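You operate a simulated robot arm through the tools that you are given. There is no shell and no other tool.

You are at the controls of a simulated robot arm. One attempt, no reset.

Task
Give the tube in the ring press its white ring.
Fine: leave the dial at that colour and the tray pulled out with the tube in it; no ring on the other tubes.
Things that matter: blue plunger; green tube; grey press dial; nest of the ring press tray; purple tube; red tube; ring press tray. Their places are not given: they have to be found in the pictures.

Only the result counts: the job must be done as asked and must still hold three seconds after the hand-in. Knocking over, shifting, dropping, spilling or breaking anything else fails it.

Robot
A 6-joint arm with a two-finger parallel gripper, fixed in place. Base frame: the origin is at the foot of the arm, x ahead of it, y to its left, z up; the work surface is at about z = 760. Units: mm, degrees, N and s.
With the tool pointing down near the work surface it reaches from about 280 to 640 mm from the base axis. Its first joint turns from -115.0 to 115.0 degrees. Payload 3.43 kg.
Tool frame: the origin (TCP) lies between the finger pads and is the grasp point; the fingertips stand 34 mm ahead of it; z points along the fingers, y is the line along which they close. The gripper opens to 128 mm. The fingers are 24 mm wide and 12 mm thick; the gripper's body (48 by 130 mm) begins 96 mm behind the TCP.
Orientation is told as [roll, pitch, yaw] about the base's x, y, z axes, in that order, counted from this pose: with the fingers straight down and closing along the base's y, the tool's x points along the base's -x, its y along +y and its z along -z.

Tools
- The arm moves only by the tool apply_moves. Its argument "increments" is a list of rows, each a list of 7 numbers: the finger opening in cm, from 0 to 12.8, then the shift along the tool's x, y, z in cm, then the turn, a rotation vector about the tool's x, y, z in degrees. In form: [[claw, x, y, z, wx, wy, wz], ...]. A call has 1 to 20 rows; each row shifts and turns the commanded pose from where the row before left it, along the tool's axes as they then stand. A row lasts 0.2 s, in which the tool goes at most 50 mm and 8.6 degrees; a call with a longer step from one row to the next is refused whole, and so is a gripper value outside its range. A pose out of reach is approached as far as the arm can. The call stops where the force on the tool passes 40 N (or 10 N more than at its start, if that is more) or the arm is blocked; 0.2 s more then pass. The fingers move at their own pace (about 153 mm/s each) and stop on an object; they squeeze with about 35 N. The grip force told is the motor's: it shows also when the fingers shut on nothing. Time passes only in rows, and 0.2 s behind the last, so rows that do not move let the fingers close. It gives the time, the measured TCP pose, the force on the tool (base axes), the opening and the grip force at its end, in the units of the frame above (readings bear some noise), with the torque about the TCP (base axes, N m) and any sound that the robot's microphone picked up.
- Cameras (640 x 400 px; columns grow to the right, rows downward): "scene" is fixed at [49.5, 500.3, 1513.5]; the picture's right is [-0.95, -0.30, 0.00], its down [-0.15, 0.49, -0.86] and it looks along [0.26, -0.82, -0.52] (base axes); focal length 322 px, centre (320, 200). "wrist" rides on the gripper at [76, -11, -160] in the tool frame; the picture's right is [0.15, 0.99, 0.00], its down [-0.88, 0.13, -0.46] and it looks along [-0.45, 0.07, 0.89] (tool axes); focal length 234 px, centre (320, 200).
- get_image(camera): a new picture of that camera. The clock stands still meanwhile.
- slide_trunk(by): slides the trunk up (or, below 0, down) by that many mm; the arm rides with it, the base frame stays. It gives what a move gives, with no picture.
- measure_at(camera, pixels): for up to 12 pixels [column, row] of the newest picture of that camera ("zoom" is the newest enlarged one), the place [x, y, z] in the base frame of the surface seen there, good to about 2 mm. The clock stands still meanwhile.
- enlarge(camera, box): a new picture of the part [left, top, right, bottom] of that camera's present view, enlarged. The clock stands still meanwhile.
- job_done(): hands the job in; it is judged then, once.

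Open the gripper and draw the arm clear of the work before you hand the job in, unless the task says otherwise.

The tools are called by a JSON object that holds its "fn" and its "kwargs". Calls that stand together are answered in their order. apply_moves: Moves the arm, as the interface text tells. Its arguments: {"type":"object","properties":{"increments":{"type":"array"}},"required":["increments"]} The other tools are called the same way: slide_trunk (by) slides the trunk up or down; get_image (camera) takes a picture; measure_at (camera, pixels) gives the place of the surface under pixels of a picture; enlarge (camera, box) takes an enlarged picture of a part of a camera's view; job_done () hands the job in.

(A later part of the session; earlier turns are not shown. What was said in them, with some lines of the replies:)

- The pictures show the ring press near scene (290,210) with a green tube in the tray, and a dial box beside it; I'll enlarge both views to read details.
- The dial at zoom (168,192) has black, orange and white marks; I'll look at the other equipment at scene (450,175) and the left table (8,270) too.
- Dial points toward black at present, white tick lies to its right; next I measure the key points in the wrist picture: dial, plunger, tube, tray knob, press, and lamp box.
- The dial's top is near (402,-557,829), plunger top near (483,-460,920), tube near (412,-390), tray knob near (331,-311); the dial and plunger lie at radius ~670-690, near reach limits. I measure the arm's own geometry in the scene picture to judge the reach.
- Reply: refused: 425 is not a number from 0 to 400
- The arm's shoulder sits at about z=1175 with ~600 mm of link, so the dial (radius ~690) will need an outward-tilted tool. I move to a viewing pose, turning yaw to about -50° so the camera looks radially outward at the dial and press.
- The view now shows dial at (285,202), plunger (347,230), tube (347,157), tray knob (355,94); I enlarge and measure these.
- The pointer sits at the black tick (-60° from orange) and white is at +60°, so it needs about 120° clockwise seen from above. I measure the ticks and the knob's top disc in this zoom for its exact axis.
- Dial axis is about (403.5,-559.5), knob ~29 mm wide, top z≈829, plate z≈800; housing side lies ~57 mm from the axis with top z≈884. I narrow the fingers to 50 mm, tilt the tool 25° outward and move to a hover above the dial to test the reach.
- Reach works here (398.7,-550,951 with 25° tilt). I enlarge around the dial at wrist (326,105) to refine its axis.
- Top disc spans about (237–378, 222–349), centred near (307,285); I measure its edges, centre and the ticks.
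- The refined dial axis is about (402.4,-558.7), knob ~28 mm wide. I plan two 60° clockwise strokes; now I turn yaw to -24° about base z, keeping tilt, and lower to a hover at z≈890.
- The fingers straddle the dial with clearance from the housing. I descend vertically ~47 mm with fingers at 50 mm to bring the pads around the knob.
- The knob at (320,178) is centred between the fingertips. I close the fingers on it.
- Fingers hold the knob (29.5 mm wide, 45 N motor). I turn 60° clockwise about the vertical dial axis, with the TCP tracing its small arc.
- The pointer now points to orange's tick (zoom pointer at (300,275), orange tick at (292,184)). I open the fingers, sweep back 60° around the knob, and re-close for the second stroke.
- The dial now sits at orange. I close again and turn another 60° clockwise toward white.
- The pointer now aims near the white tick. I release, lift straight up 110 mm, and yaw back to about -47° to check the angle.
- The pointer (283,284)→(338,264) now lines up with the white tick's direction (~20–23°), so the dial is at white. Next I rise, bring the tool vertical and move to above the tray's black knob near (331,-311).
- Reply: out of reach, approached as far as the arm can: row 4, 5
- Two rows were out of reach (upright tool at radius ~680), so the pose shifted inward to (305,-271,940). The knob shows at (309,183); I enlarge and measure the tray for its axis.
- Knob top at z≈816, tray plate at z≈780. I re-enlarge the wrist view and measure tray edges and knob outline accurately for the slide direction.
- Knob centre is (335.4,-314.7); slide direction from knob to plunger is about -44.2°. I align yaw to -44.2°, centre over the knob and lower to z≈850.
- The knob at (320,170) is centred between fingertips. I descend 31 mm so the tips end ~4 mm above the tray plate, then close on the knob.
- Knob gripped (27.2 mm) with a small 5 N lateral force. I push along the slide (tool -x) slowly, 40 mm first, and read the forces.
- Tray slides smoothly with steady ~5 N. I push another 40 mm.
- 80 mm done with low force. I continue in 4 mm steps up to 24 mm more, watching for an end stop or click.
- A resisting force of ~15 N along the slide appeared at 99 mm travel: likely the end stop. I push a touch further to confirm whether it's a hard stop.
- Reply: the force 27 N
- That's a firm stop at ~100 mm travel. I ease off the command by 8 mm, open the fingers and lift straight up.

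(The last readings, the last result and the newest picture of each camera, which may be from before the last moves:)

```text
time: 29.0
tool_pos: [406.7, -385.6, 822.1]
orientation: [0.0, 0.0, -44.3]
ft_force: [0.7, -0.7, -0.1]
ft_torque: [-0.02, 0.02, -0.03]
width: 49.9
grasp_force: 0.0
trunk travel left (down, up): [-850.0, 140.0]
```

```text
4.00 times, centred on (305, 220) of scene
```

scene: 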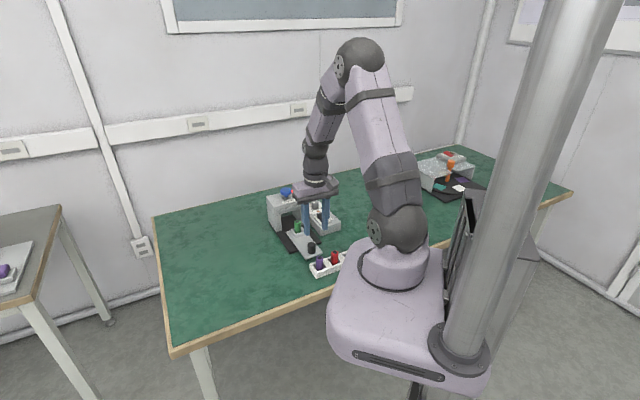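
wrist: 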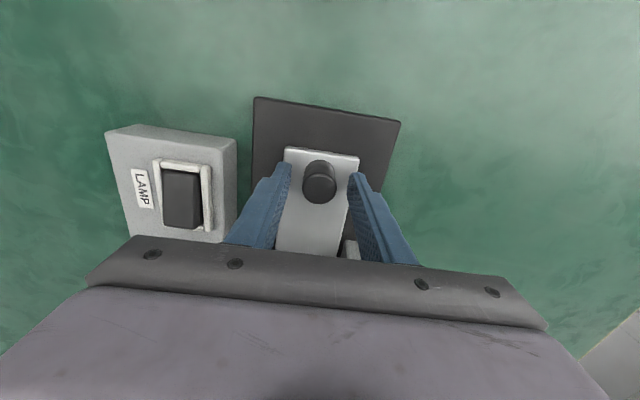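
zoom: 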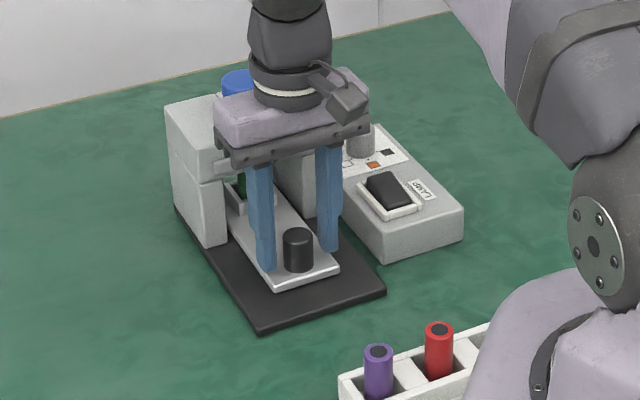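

The tray stays in. I lift 180 mm, close the fingers, tilt 18° outward and move to a hover above the plunger near (484,-460).

{"fn": "apply_moves", "kwargs": {"increments": [[5.0, 0, 0, -4.5, 0, 0, 0], [5.0, 0, 0, -4.5, 0, 0, 0], [5.0, 0, 0, -4.5, 0, 0, 0], [5.0, 0, 0, -4.5, 0, 0, 0], [0, 0, 0, 0, 0, -6, 0], [0, 0, 0, 0, 0, -6, 0], [0, 0, 0, 0, 0, -6, 0], [0, -3.4, 0, 1.107, 0, 0, 0], [0, -3.4, 0, 1.107, 0, 0, 0], [0, -3.4, 0, 1.107, 0, 0, 0], [0, 0, 0, 0, 0, 0, 0]]}}

{"fn": "get_image", "kwargs": {"camera": "wrist"}}

{"fn": "enlarge", "kwargs": {"camera": "scene", "box": [250, 150, 350, 260]}}

```text
time: 31.4
tool_pos: [482.0, -460.0, 1002.3]
orientation: [0.0, -18.0, -44.3]
ft_force: [-0.2, 0.9, 0.8]
ft_torque: [-0.03, 0.02, -0.05]
width: 0.0
grasp_force: 33.2
trunk travel left (down, up): [-850.0, 140.0]
```

```text
taken
```

wrist: 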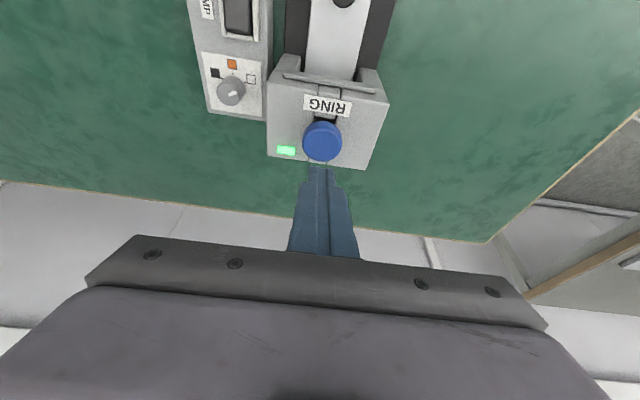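

```text
3.64 times, centred on (300, 205) of scene
```

zoom: 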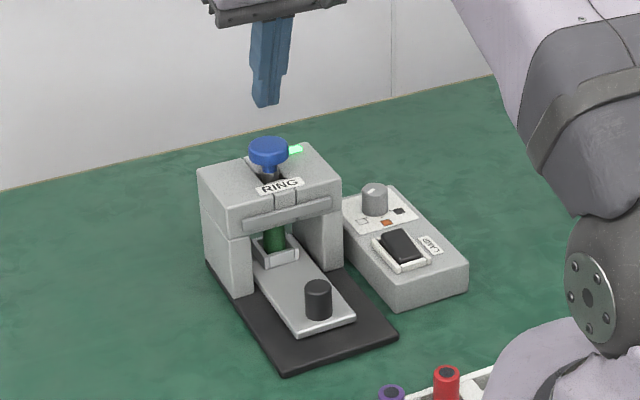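

The indicator at (285,150) turned green: tray is home. I enlarge and measure the plunger cap at (322,141).

{"fn": "enlarge", "kwargs": {"camera": "wrist", "box": [260, 90, 390, 180]}}

{"fn": "measure_at", "kwargs": {"camera": "wrist", "pixels": [[322, 142], [322, 136], [322, 148], [306, 142], [338, 142], [322, 128], [322, 157], [312, 133], [332, 133], [290, 130], [360, 130]]}}

```text
4.44 times, centred on (325, 135) of wrist
```

zoom: 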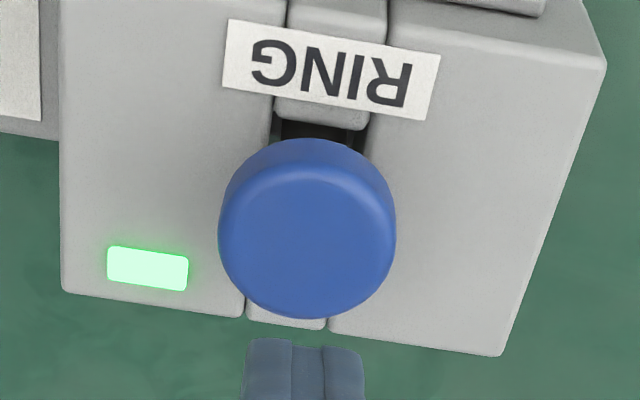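

```text
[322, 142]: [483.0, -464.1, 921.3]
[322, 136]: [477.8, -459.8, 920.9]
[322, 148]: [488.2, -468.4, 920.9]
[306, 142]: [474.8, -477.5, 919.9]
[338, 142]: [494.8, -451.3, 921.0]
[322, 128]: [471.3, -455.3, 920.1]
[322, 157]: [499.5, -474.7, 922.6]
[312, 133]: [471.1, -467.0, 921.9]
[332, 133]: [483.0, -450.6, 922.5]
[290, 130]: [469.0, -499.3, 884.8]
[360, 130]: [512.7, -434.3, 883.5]
```

Plunger cap centre is about (485,-465.5,921). I move over it and lower to ~6 mm above contact, with the tilted fingertips' low edge over the centre.

{"fn": "apply_moves", "kwargs": {"increments": [[0, 0.28, -0.085, 1.96, 0, 0, 0], [0, 0.28, -0.085, 1.96, 0, 0, 0], [0, 0, 0, 0, 0, 0, 0]]}}

{"fn": "get_image", "kwargs": {"camera": "wrist"}}

{"fn": "enlarge", "kwargs": {"camera": "scene", "box": [260, 160, 330, 220]}}

```text
time: 32.2
tool_pos: [485.8, -465.4, 964.2]
orientation: [0.0, -18.1, -44.3]
ft_force: [0.3, -0.1, 0.2]
ft_torque: [0.0, -0.01, -0.02]
width: 0.3
grasp_force: 33.1
trunk travel left (down, up): [-850.0, 140.0]
```

```text
taken
```

wrist: 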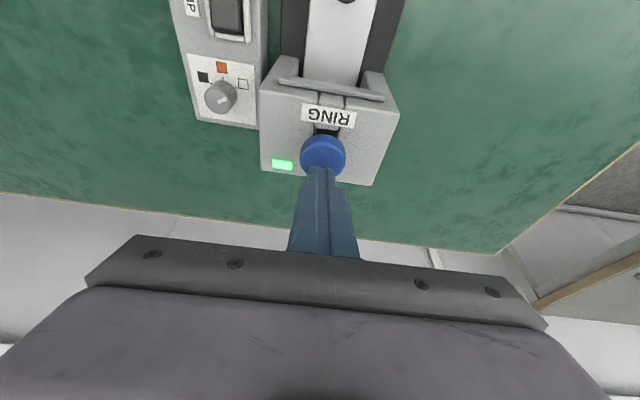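

```text
6.67 times, centred on (295, 190) of scene
```

zoom: 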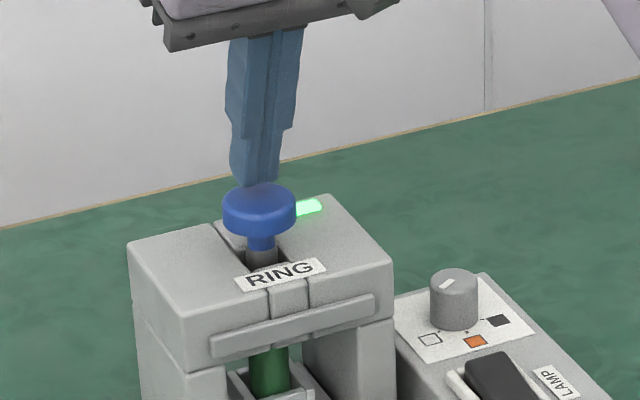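

The closed fingertips are just above the cap's centre. I press straight down in 2 mm steps, up to 24 mm, with the force stop guarding.

{"fn": "apply_moves", "kwargs": {"increments": [[0, 0.0618, 0, 0.1902, 0, 0, 0], [0, 0.0618, 0, 0.1902, 0, 0, 0], [0, 0.0618, 0, 0.1902, 0, 0, 0], [0, 0.0618, 0, 0.1902, 0, 0, 0], [0, 0.0618, 0, 0.1902, 0, 0, 0], [0, 0.0618, 0, 0.1902, 0, 0, 0], [0, 0.0618, 0, 0.1902, 0, 0, 0], [0, 0.0618, 0, 0.1902, 0, 0, 0], [0, 0.0618, 0, 0.1902, 0, 0, 0], [0, 0.0618, 0, 0.1902, 0, 0, 0], [0, 0.0618, 0, 0.1902, 0, 0, 0], [0, 0.0618, 0, 0.1902, 0, 0, 0]]}}

{"fn": "enlarge", "kwargs": {"camera": "scene", "box": [260, 160, 330, 220]}}

```text
time: 34.8
tool_pos: [485.9, -465.1, 943.3]
orientation: [0.1, -18.3, -44.3]
ft_force: [-1.3, 4.7, 18.7]
ft_torque: [0.18, 0.04, 0.0]
width: 0.0
grasp_force: 33.1
trunk travel left (down, up): [-850.0, 140.0]
```

```text
6.67 times, centred on (295, 190) of scene
```

zoom: 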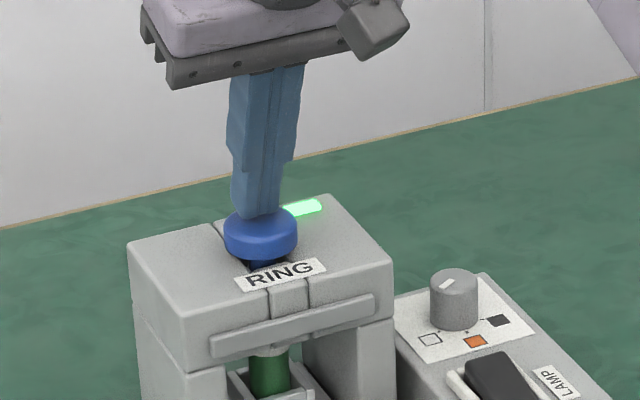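

The plunger has gone down ~14 mm with 19 N, no stop yet. I continue pressing in 1.5–2 mm steps until it bottoms.

{"fn": "apply_moves", "kwargs": {"increments": [[0, 0.0618, 0, 0.1902, 0, 0, 0], [0, 0.0618, 0, 0.1902, 0, 0, 0], [0, 0.0618, 0, 0.1902, 0, 0, 0], [0, 0.0618, 0, 0.1902, 0, 0, 0], [0, 0.0618, 0, 0.1902, 0, 0, 0], [0, 0.0618, 0, 0.1902, 0, 0, 0], [0, 0.0618, 0, 0.1902, 0, 0, 0], [0, 0.0618, 0, 0.1902, 0, 0, 0]]}}

{"fn": "enlarge", "kwargs": {"camera": "scene", "box": [260, 160, 330, 220]}}

```text
time: 35.7
tool_pos: [489.4, -468.7, 942.7]
orientation: [0.0, -19.1, -44.3]
ft_force: [-3.9, 5.4, 17.5]
ft_torque: [0.2, 0.14, 0.01]
width: 0.0
grasp_force: 32.6
trunk travel left (down, up): [-850.0, 140.0]
stopped in row 4: the force on the tool passed its limit at 41 N (the readings are from after the stop); the commanded pose is now the measured one
```

```text
6.67 times, centred on (295, 190) of scene
```

zoom: 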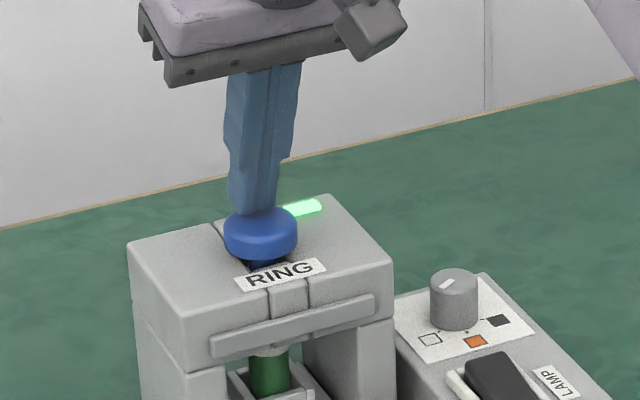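

Force hit 41 N with no further descent (z stays ~943), so the plunger seems bottomed; no sound was reported. I look closely at the press opening to see the head and tube.

{"fn": "enlarge", "kwargs": {"camera": "scene", "box": [275, 190, 315, 230]}}

{"fn": "get_image", "kwargs": {"camera": "wrist"}}

```text
10.00 times, centred on (295, 210) of scene
```

zoom: 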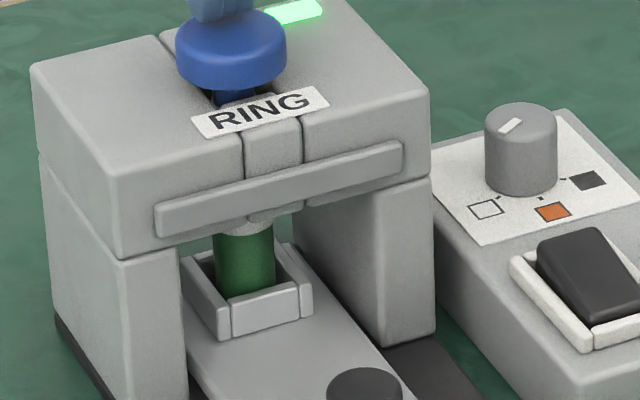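

```text
taken
```

wrist: 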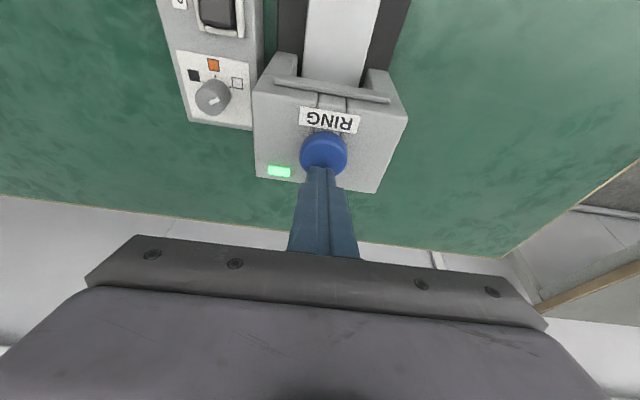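

A white head sits on the tube's top under the press. I lift straight off the plunger by ~60 mm and look at whether it springs back.

{"fn": "apply_moves", "kwargs": {"increments": [[0, -0.62, 0, -1.9, 0, 0, 0], [0, -0.62, 0, -1.9, 0, 0, 0], [0, -0.62, 0, -1.9, 0, 0, 0], [0, 0, 0, 0, 0, 0, 0]]}}

{"fn": "enlarge", "kwargs": {"camera": "scene", "box": [275, 180, 325, 230]}}

{"fn": "enlarge", "kwargs": {"camera": "wrist", "box": [180, 20, 420, 180]}}

```text
time: 36.7
tool_pos: [489.4, -468.0, 998.5]
orientation: [0.0, -18.6, -44.3]
ft_force: [0.1, -0.3, 0.4]
ft_torque: [0.0, 0.0, 0.01]
width: 0.0
grasp_force: 33.1
trunk travel left (down, up): [-850.0, 140.0]
```

```text
8.00 times, centred on (300, 205) of scene
```

zoom: 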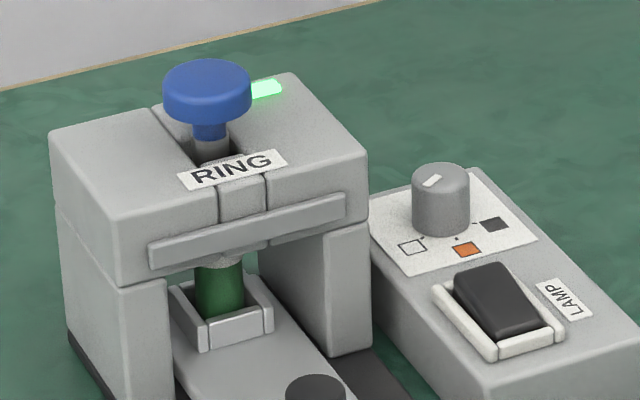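

```text
2.50 times, centred on (300, 100) of wrist
```

zoom: 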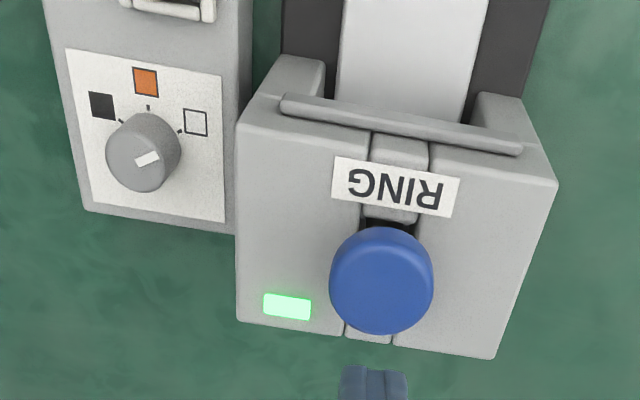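

The plunger sprang back and a white ring seems to sit on the green tube's top (zoom (218,258)). Now I retreat, bring the tool upright and open above the tray knob near (406.5,-385.5).

{"fn": "apply_moves", "kwargs": {"increments": [[0, 3.69, 0.04, -1.24, 0, 0, 0], [0, 3.69, 0.04, -1.24, 0, 0, 0], [0, 3.69, 0.04, -1.24, 0, 0, 0], [5.0, 0, 0, 0, 0, 6.2, 0], [5.0, 0, 0, 0, 0, 6.2, 0], [5.0, 0, 0, 0, 0, 6.2, 0], [5.0, 0, 0, 4.0, 0, 0, 0], [5.0, 0, 0, 4.0, 0, 0, 0], [5.0, 0, 0, 0, 0, 0, 0]]}}

{"fn": "get_image", "kwargs": {"camera": "wrist"}}

{"fn": "enlarge", "kwargs": {"camera": "wrist", "box": [270, 120, 370, 220]}}

```text
time: 38.7
tool_pos: [407.0, -384.9, 918.6]
orientation: [0.0, -0.1, -44.3]
ft_force: [0.4, 0.1, 0.1]
ft_torque: [0.02, -0.02, 0.0]
width: 50.1
grasp_force: 0.0
trunk travel left (down, up): [-850.0, 140.0]
```

```text
taken
```

wrist: 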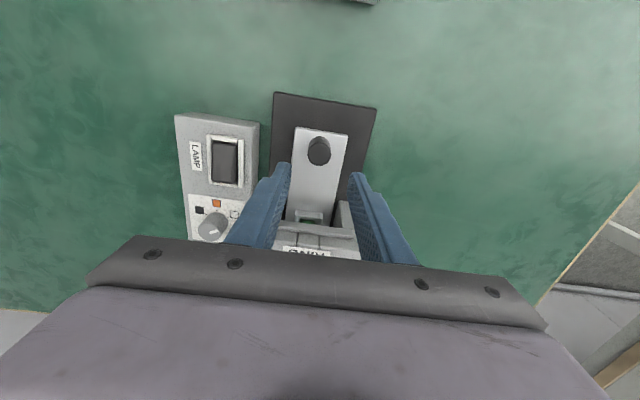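

```text
4.00 times, centred on (320, 170) of wrist
```

zoom: 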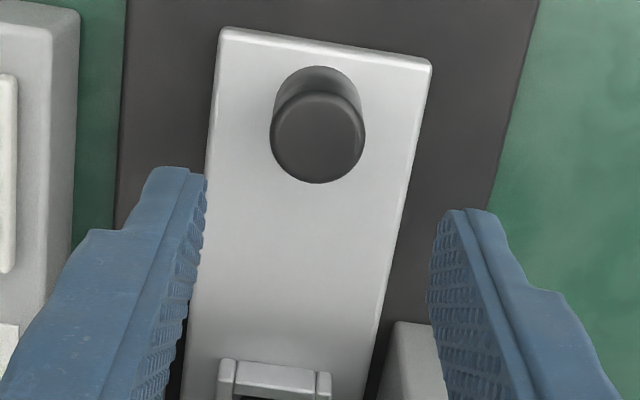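

Knob top centre at zoom (318,138); I measure it.

{"fn": "measure_at", "kwargs": {"camera": "zoom", "pixels": [[318, 138], [276, 138], [360, 138], [318, 177], [318, 100]]}}

```text
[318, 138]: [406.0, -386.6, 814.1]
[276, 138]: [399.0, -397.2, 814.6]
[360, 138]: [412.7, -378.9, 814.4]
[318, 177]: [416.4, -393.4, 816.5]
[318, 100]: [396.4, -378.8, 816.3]
```

Knob centre ≈ (406,-387), about 1–2 mm off laterally; I correct by 1.2 mm, descend ~97 mm and grip the knob.

{"fn": "apply_moves", "kwargs": {"increments": [[5.0, -0.05, -0.12, 3.25, 0, 0, 0], [5.0, 0, 0, 3.25, 0, 0, 0], [5.0, 0, 0, 2.0, 0, 0, 0], [5.0, 0, 0, 1.25, 0, 0, 0], [5.0, 0, 0, 0, 0, 0, 0], [1.5, 0, 0, 0, 0, 0, 0], [1.5, 0, 0, 0, 0, 0, 0], [1.5, 0, 0, 0, 0, 0, 0]]}}

{"fn": "enlarge", "kwargs": {"camera": "scene", "box": [260, 170, 350, 270]}}

```text
time: 40.5
tool_pos: [405.3, -384.7, 820.6]
orientation: [0.0, 0.0, -44.4]
ft_force: [7.6, 7.6, -2.1]
ft_torque: [0.42, -0.91, 0.13]
width: 26.9
grasp_force: 44.9
trunk travel left (down, up): [-850.0, 140.0]
```

```text
4.00 times, centred on (305, 220) of scene
```

zoom: 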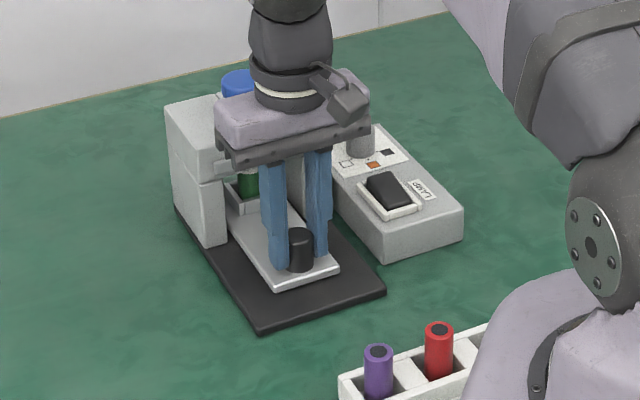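

Gripped, with an ~11 N lateral force from a slight offset; I relieve it by drifting +1.5 mm in tool y while pulling out the first 40 mm.

{"fn": "apply_moves", "kwargs": {"increments": [[1.5, 0, 0.1, 0, 0, 0, 0], [1.5, 0.5, 0.05, 0, 0, 0, 0], [1.5, 0.7, 0, 0, 0, 0, 0], [1.5, 0.8, 0, 0, 0, 0, 0], [1.5, 0.8, 0, 0, 0, 0, 0], [1.5, 0.8, 0, 0, 0, 0, 0], [1.5, 0.4, 0, 0, 0, 0, 0], [1.5, 0, 0, 0, 0, 0, 0]]}}

{"fn": "enlarge", "kwargs": {"camera": "scene", "box": [260, 170, 350, 270]}}

```text
time: 42.3
tool_pos: [378.6, -357.8, 821.7]
orientation: [-0.1, -0.1, -44.3]
ft_force: [4.6, 2.9, -4.6]
ft_torque: [0.36, -0.87, 0.04]
width: 27.2
grasp_force: 45.0
trunk travel left (down, up): [-850.0, 140.0]
```

```text
4.00 times, centred on (305, 220) of scene
```

zoom: 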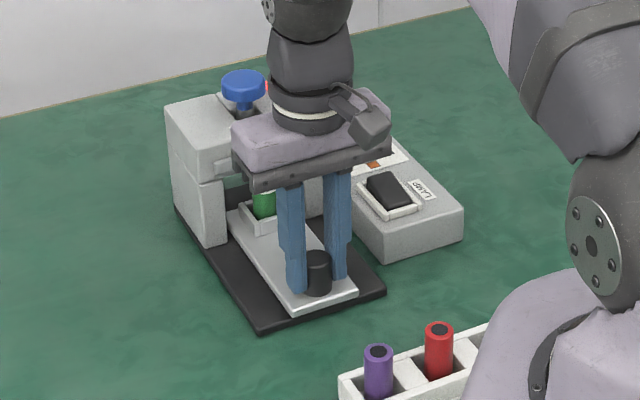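

The tray follows at low force. I pull the remaining ~60 mm back to its starting position.

{"fn": "apply_moves", "kwargs": {"increments": [[1.5, 0.75, 0, 0, 0, 0, 0], [1.5, 0.75, 0, 0, 0, 0, 0], [1.5, 0.75, 0, 0, 0, 0, 0], [1.5, 0.75, 0, 0, 0, 0, 0], [1.5, 0.75, 0, 0, 0, 0, 0], [1.5, 0.75, 0, 0, 0, 0, 0], [1.5, 0.75, 0, 0, 0, 0, 0], [1.5, 0.7, 0, 0, 0, 0, 0], [1.5, 0, 0, 0, 0, 0, 0]]}}

{"fn": "enlarge", "kwargs": {"camera": "scene", "box": [260, 180, 350, 270]}}

```text
time: 44.3
tool_pos: [336.2, -316.2, 820.6]
orientation: [-0.1, -0.2, -44.5]
ft_force: [14.6, 13.9, 11.7]
ft_torque: [0.59, -1.27, -0.03]
width: 27.3
grasp_force: 45.0
trunk travel left (down, up): [-850.0, 140.0]
```

```text
4.44 times, centred on (305, 225) of scene
```

zoom: 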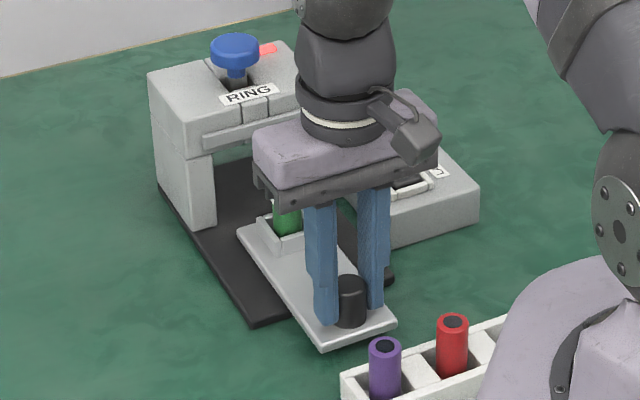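

Tray is back at its start position (336,-316) and the indicator went red; lateral force of 20 N from slight angle error. I relieve that sideways by 4 mm, pull 1.5 mm more, and check.

{"fn": "apply_moves", "kwargs": {"increments": [[1.5, 0, 0.2, 0, 0, 0, 0], [1.5, 0, 0.2, 0, 0, 0, 0], [1.5, 0.15, 0.1, 0, 0, 0, 0], [1.5, 0, 0, 0, 0, 0, 0]]}}

```text
time: 45.3
tool_pos: [336.2, -313.7, 820.3]
orientation: [0.1, -0.3, -44.3]
ft_force: [-15.3, -17.2, 6.6]
ft_torque: [-1.25, 0.8, -0.11]
width: 27.0
grasp_force: 45.1
trunk travel left (down, up): [-850.0, 140.0]
```

I overcorrected (now -23 N); stiffness is ~8.6 N/mm, so I move back 2.6 mm in tool y, then open the fingers.

{"fn": "apply_moves", "kwargs": {"increments": [[1.5, 0, -0.13, 0, 0, 0, 0], [1.5, 0, -0.13, 0, 0, 0, 0], [1.5, 0, 0, 0, 0, 0, 0]]}}

```text
time: 46.1
tool_pos: [336.2, -314.4, 820.5]
orientation: [0.1, -0.2, -44.3]
ft_force: [-9.4, -12.8, 5.8]
ft_torque: [-1.19, 0.29, 0.13]
width: 27.0
grasp_force: 45.2
trunk travel left (down, up): [-850.0, 140.0]
```

Still about -16 N laterally; I move another 1.5 mm back and then open.

{"fn": "apply_moves", "kwargs": {"increments": [[1.5, 0, -0.15, 0, 0, 0, 0], [1.5, 0, 0, 0, 0, 0, 0]]}}

```text
time: 46.7
tool_pos: [335.2, -314.0, 820.4]
orientation: [0.1, -0.2, -44.2]
ft_force: [-0.5, -4.7, 5.3]
ft_torque: [-0.84, 0.12, 0.1]
width: 27.7
grasp_force: 44.9
trunk travel left (down, up): [-850.0, 140.0]
```

Lateral force is down to ~4 N. I open the fingers to 50 mm and check before lifting.

{"fn": "apply_moves", "kwargs": {"increments": [[5.0, 0, 0, 0, 0, 0, 0], [5.0, 0, 0, 0, 0, 0, 0], [5.0, 0, 0, -2.0, 0, 0, 0], [5.0, 0, 0, -4.0, 0, 0, 0], [5.0, 0, 0, -4.5, 0, 0, 0], [5.0, 0, 0, -4.5, 0, 0, 0], [5.0, 0, 0, 0, 0, 0, 0]]}}

{"fn": "get_image", "kwargs": {"camera": "wrist"}}

{"fn": "enlarge", "kwargs": {"camera": "scene", "box": [260, 180, 350, 270]}}

```text
time: 48.3
tool_pos: [335.4, -314.8, 971.9]
orientation: [0.0, 0.0, -44.3]
ft_force: [0.4, 0.3, 0.1]
ft_torque: [0.02, 0.01, 0.02]
width: 49.9
grasp_force: 0.1
trunk travel left (down, up): [-850.0, 140.0]
```

```text
taken
```

wrist: 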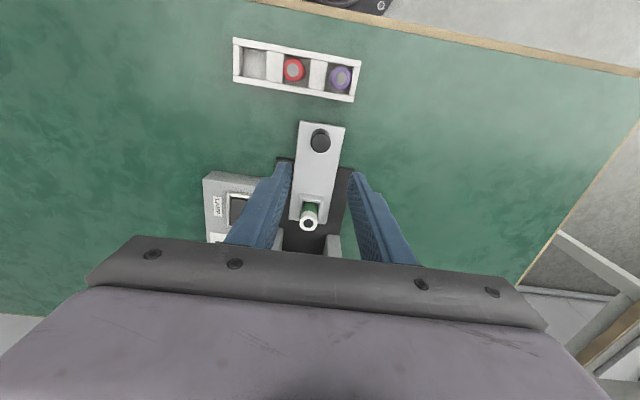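

```text
4.44 times, centred on (305, 225) of scene
```

zoom: 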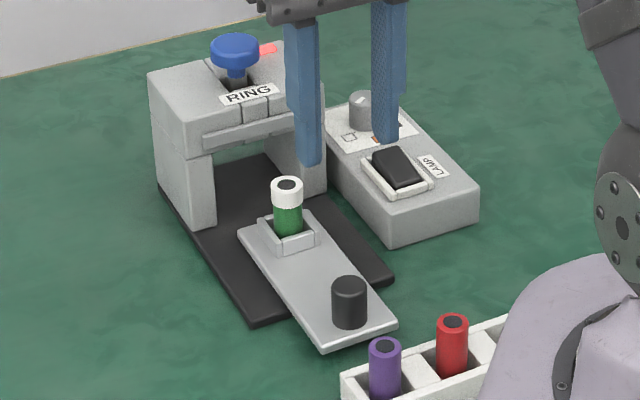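

The green tube now carries a white ring and the tray is pulled out. I draw the arm up and back clear, and check the dial one last time.

{"fn": "apply_moves", "kwargs": {"increments": [[5.0, 0, 0, -4.5, 0, 0, 0], [5.0, 0, 0, -4.5, 0, 0, 0], [5.0, 0, 0, -4.5, 0, 0, 0], [5.0, -2.0, 2.0, 0, 0, 0, 0], [5.0, -2.0, 3.0, 0, 0, 0, 0], [5.0, 0, 3.0, 0, 0, 0, 0], [5.0, 0, 3.0, 0, 0, 0, 0], [5.0, 0, 0, 0, 0, 0, 0], [5.0, 0, 0, 0, 0, 0, 0]]}}

{"fn": "get_image", "kwargs": {"camera": "wrist"}}

{"fn": "enlarge", "kwargs": {"camera": "scene", "box": [260, 180, 350, 270]}}

{"fn": "get_image", "kwargs": {"camera": "scene"}}

```text
time: 50.3
tool_pos: [441.4, -262.7, 1107.6]
orientation: [0.0, -0.1, -44.3]
ft_force: [-0.3, -0.3, -0.8]
ft_torque: [-0.01, 0.0, 0.03]
width: 50.1
grasp_force: 0.0
trunk travel left (down, up): [-850.0, 140.0]
```

```text
taken
```

wrist: 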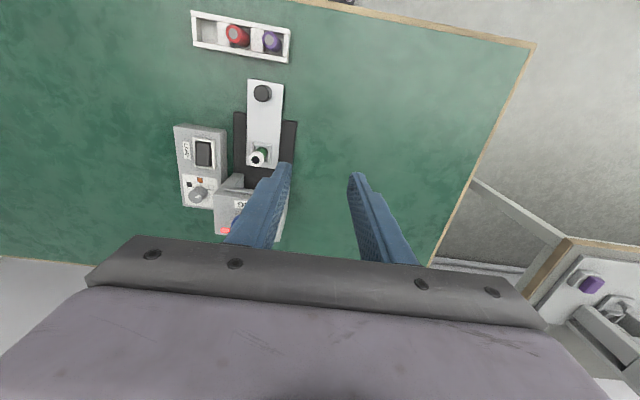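

```text
4.44 times, centred on (305, 225) of scene
```

zoom: 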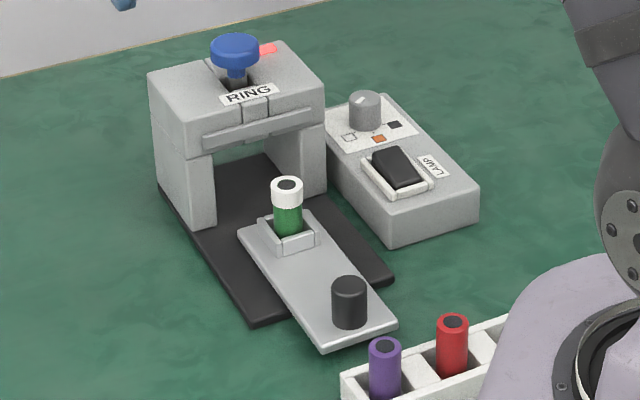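

```text
taken
```

scene: 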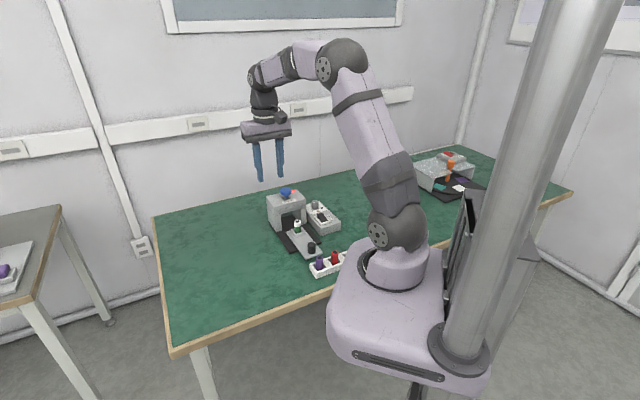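

Everything is in place; I check the dial at wrist (198,193) in an enlarged picture before handing in.

{"fn": "enlarge", "kwargs": {"camera": "wrist", "box": [165, 165, 235, 215]}}

{"fn": "enlarge", "kwargs": {"camera": "wrist", "box": [170, 0, 310, 180]}}

```text
8.00 times, centred on (200, 190) of wrist
```

zoom: 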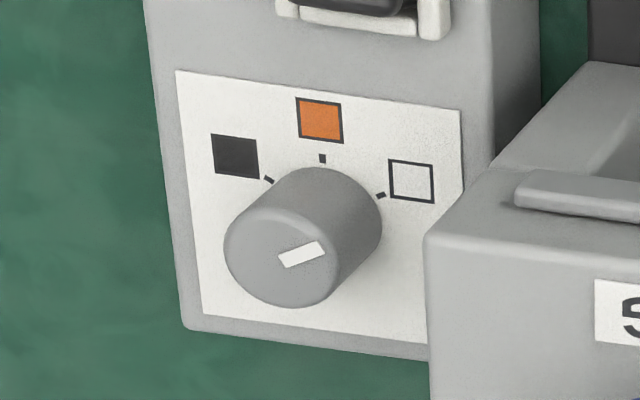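

```text
2.22 times, centred on (240, 90) of wrist
```

zoom: 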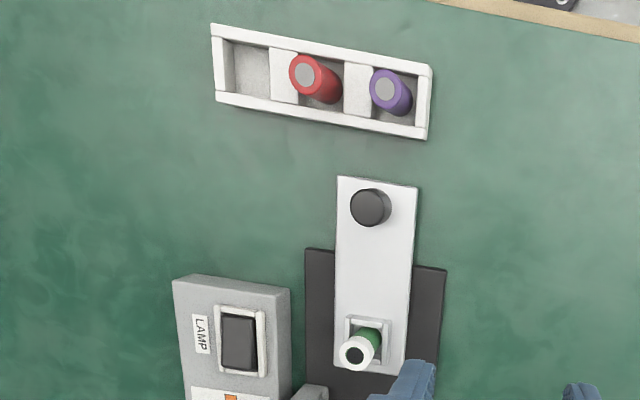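

The dial points at white, the green tube in the pulled-out tray carries a white ring, the red and purple tubes are untouched with no rings, and the arm is clear with the gripper open. I hand the job in.

{"fn": "job_done", "kwargs": {}}

```text
The job is handed in.
```

The green tube in the ring press now has its white ring, and I've handed the job in; no verdict has come back yet.

- **Dial:** turned from black to white. In the last picture its pointer lines up with the white mark.
- **Tray:** pushed in until the press light turned green, then pulled back out to where it started, with the tube still in its nest.
- **Ring:** I pressed the blue plunger down until the force limit stopped the arm. The white ring showed on the tube once the tray was out.
- **Other tubes:** red and purple are still in their rack with no rings.
- **Arm:** clear of the work, with the gripper open.

While pulling the tray out, the sideways force on its knob briefly rose to about 23 N. I eased it off before letting go, and nothing looks out of place in the final pictures.
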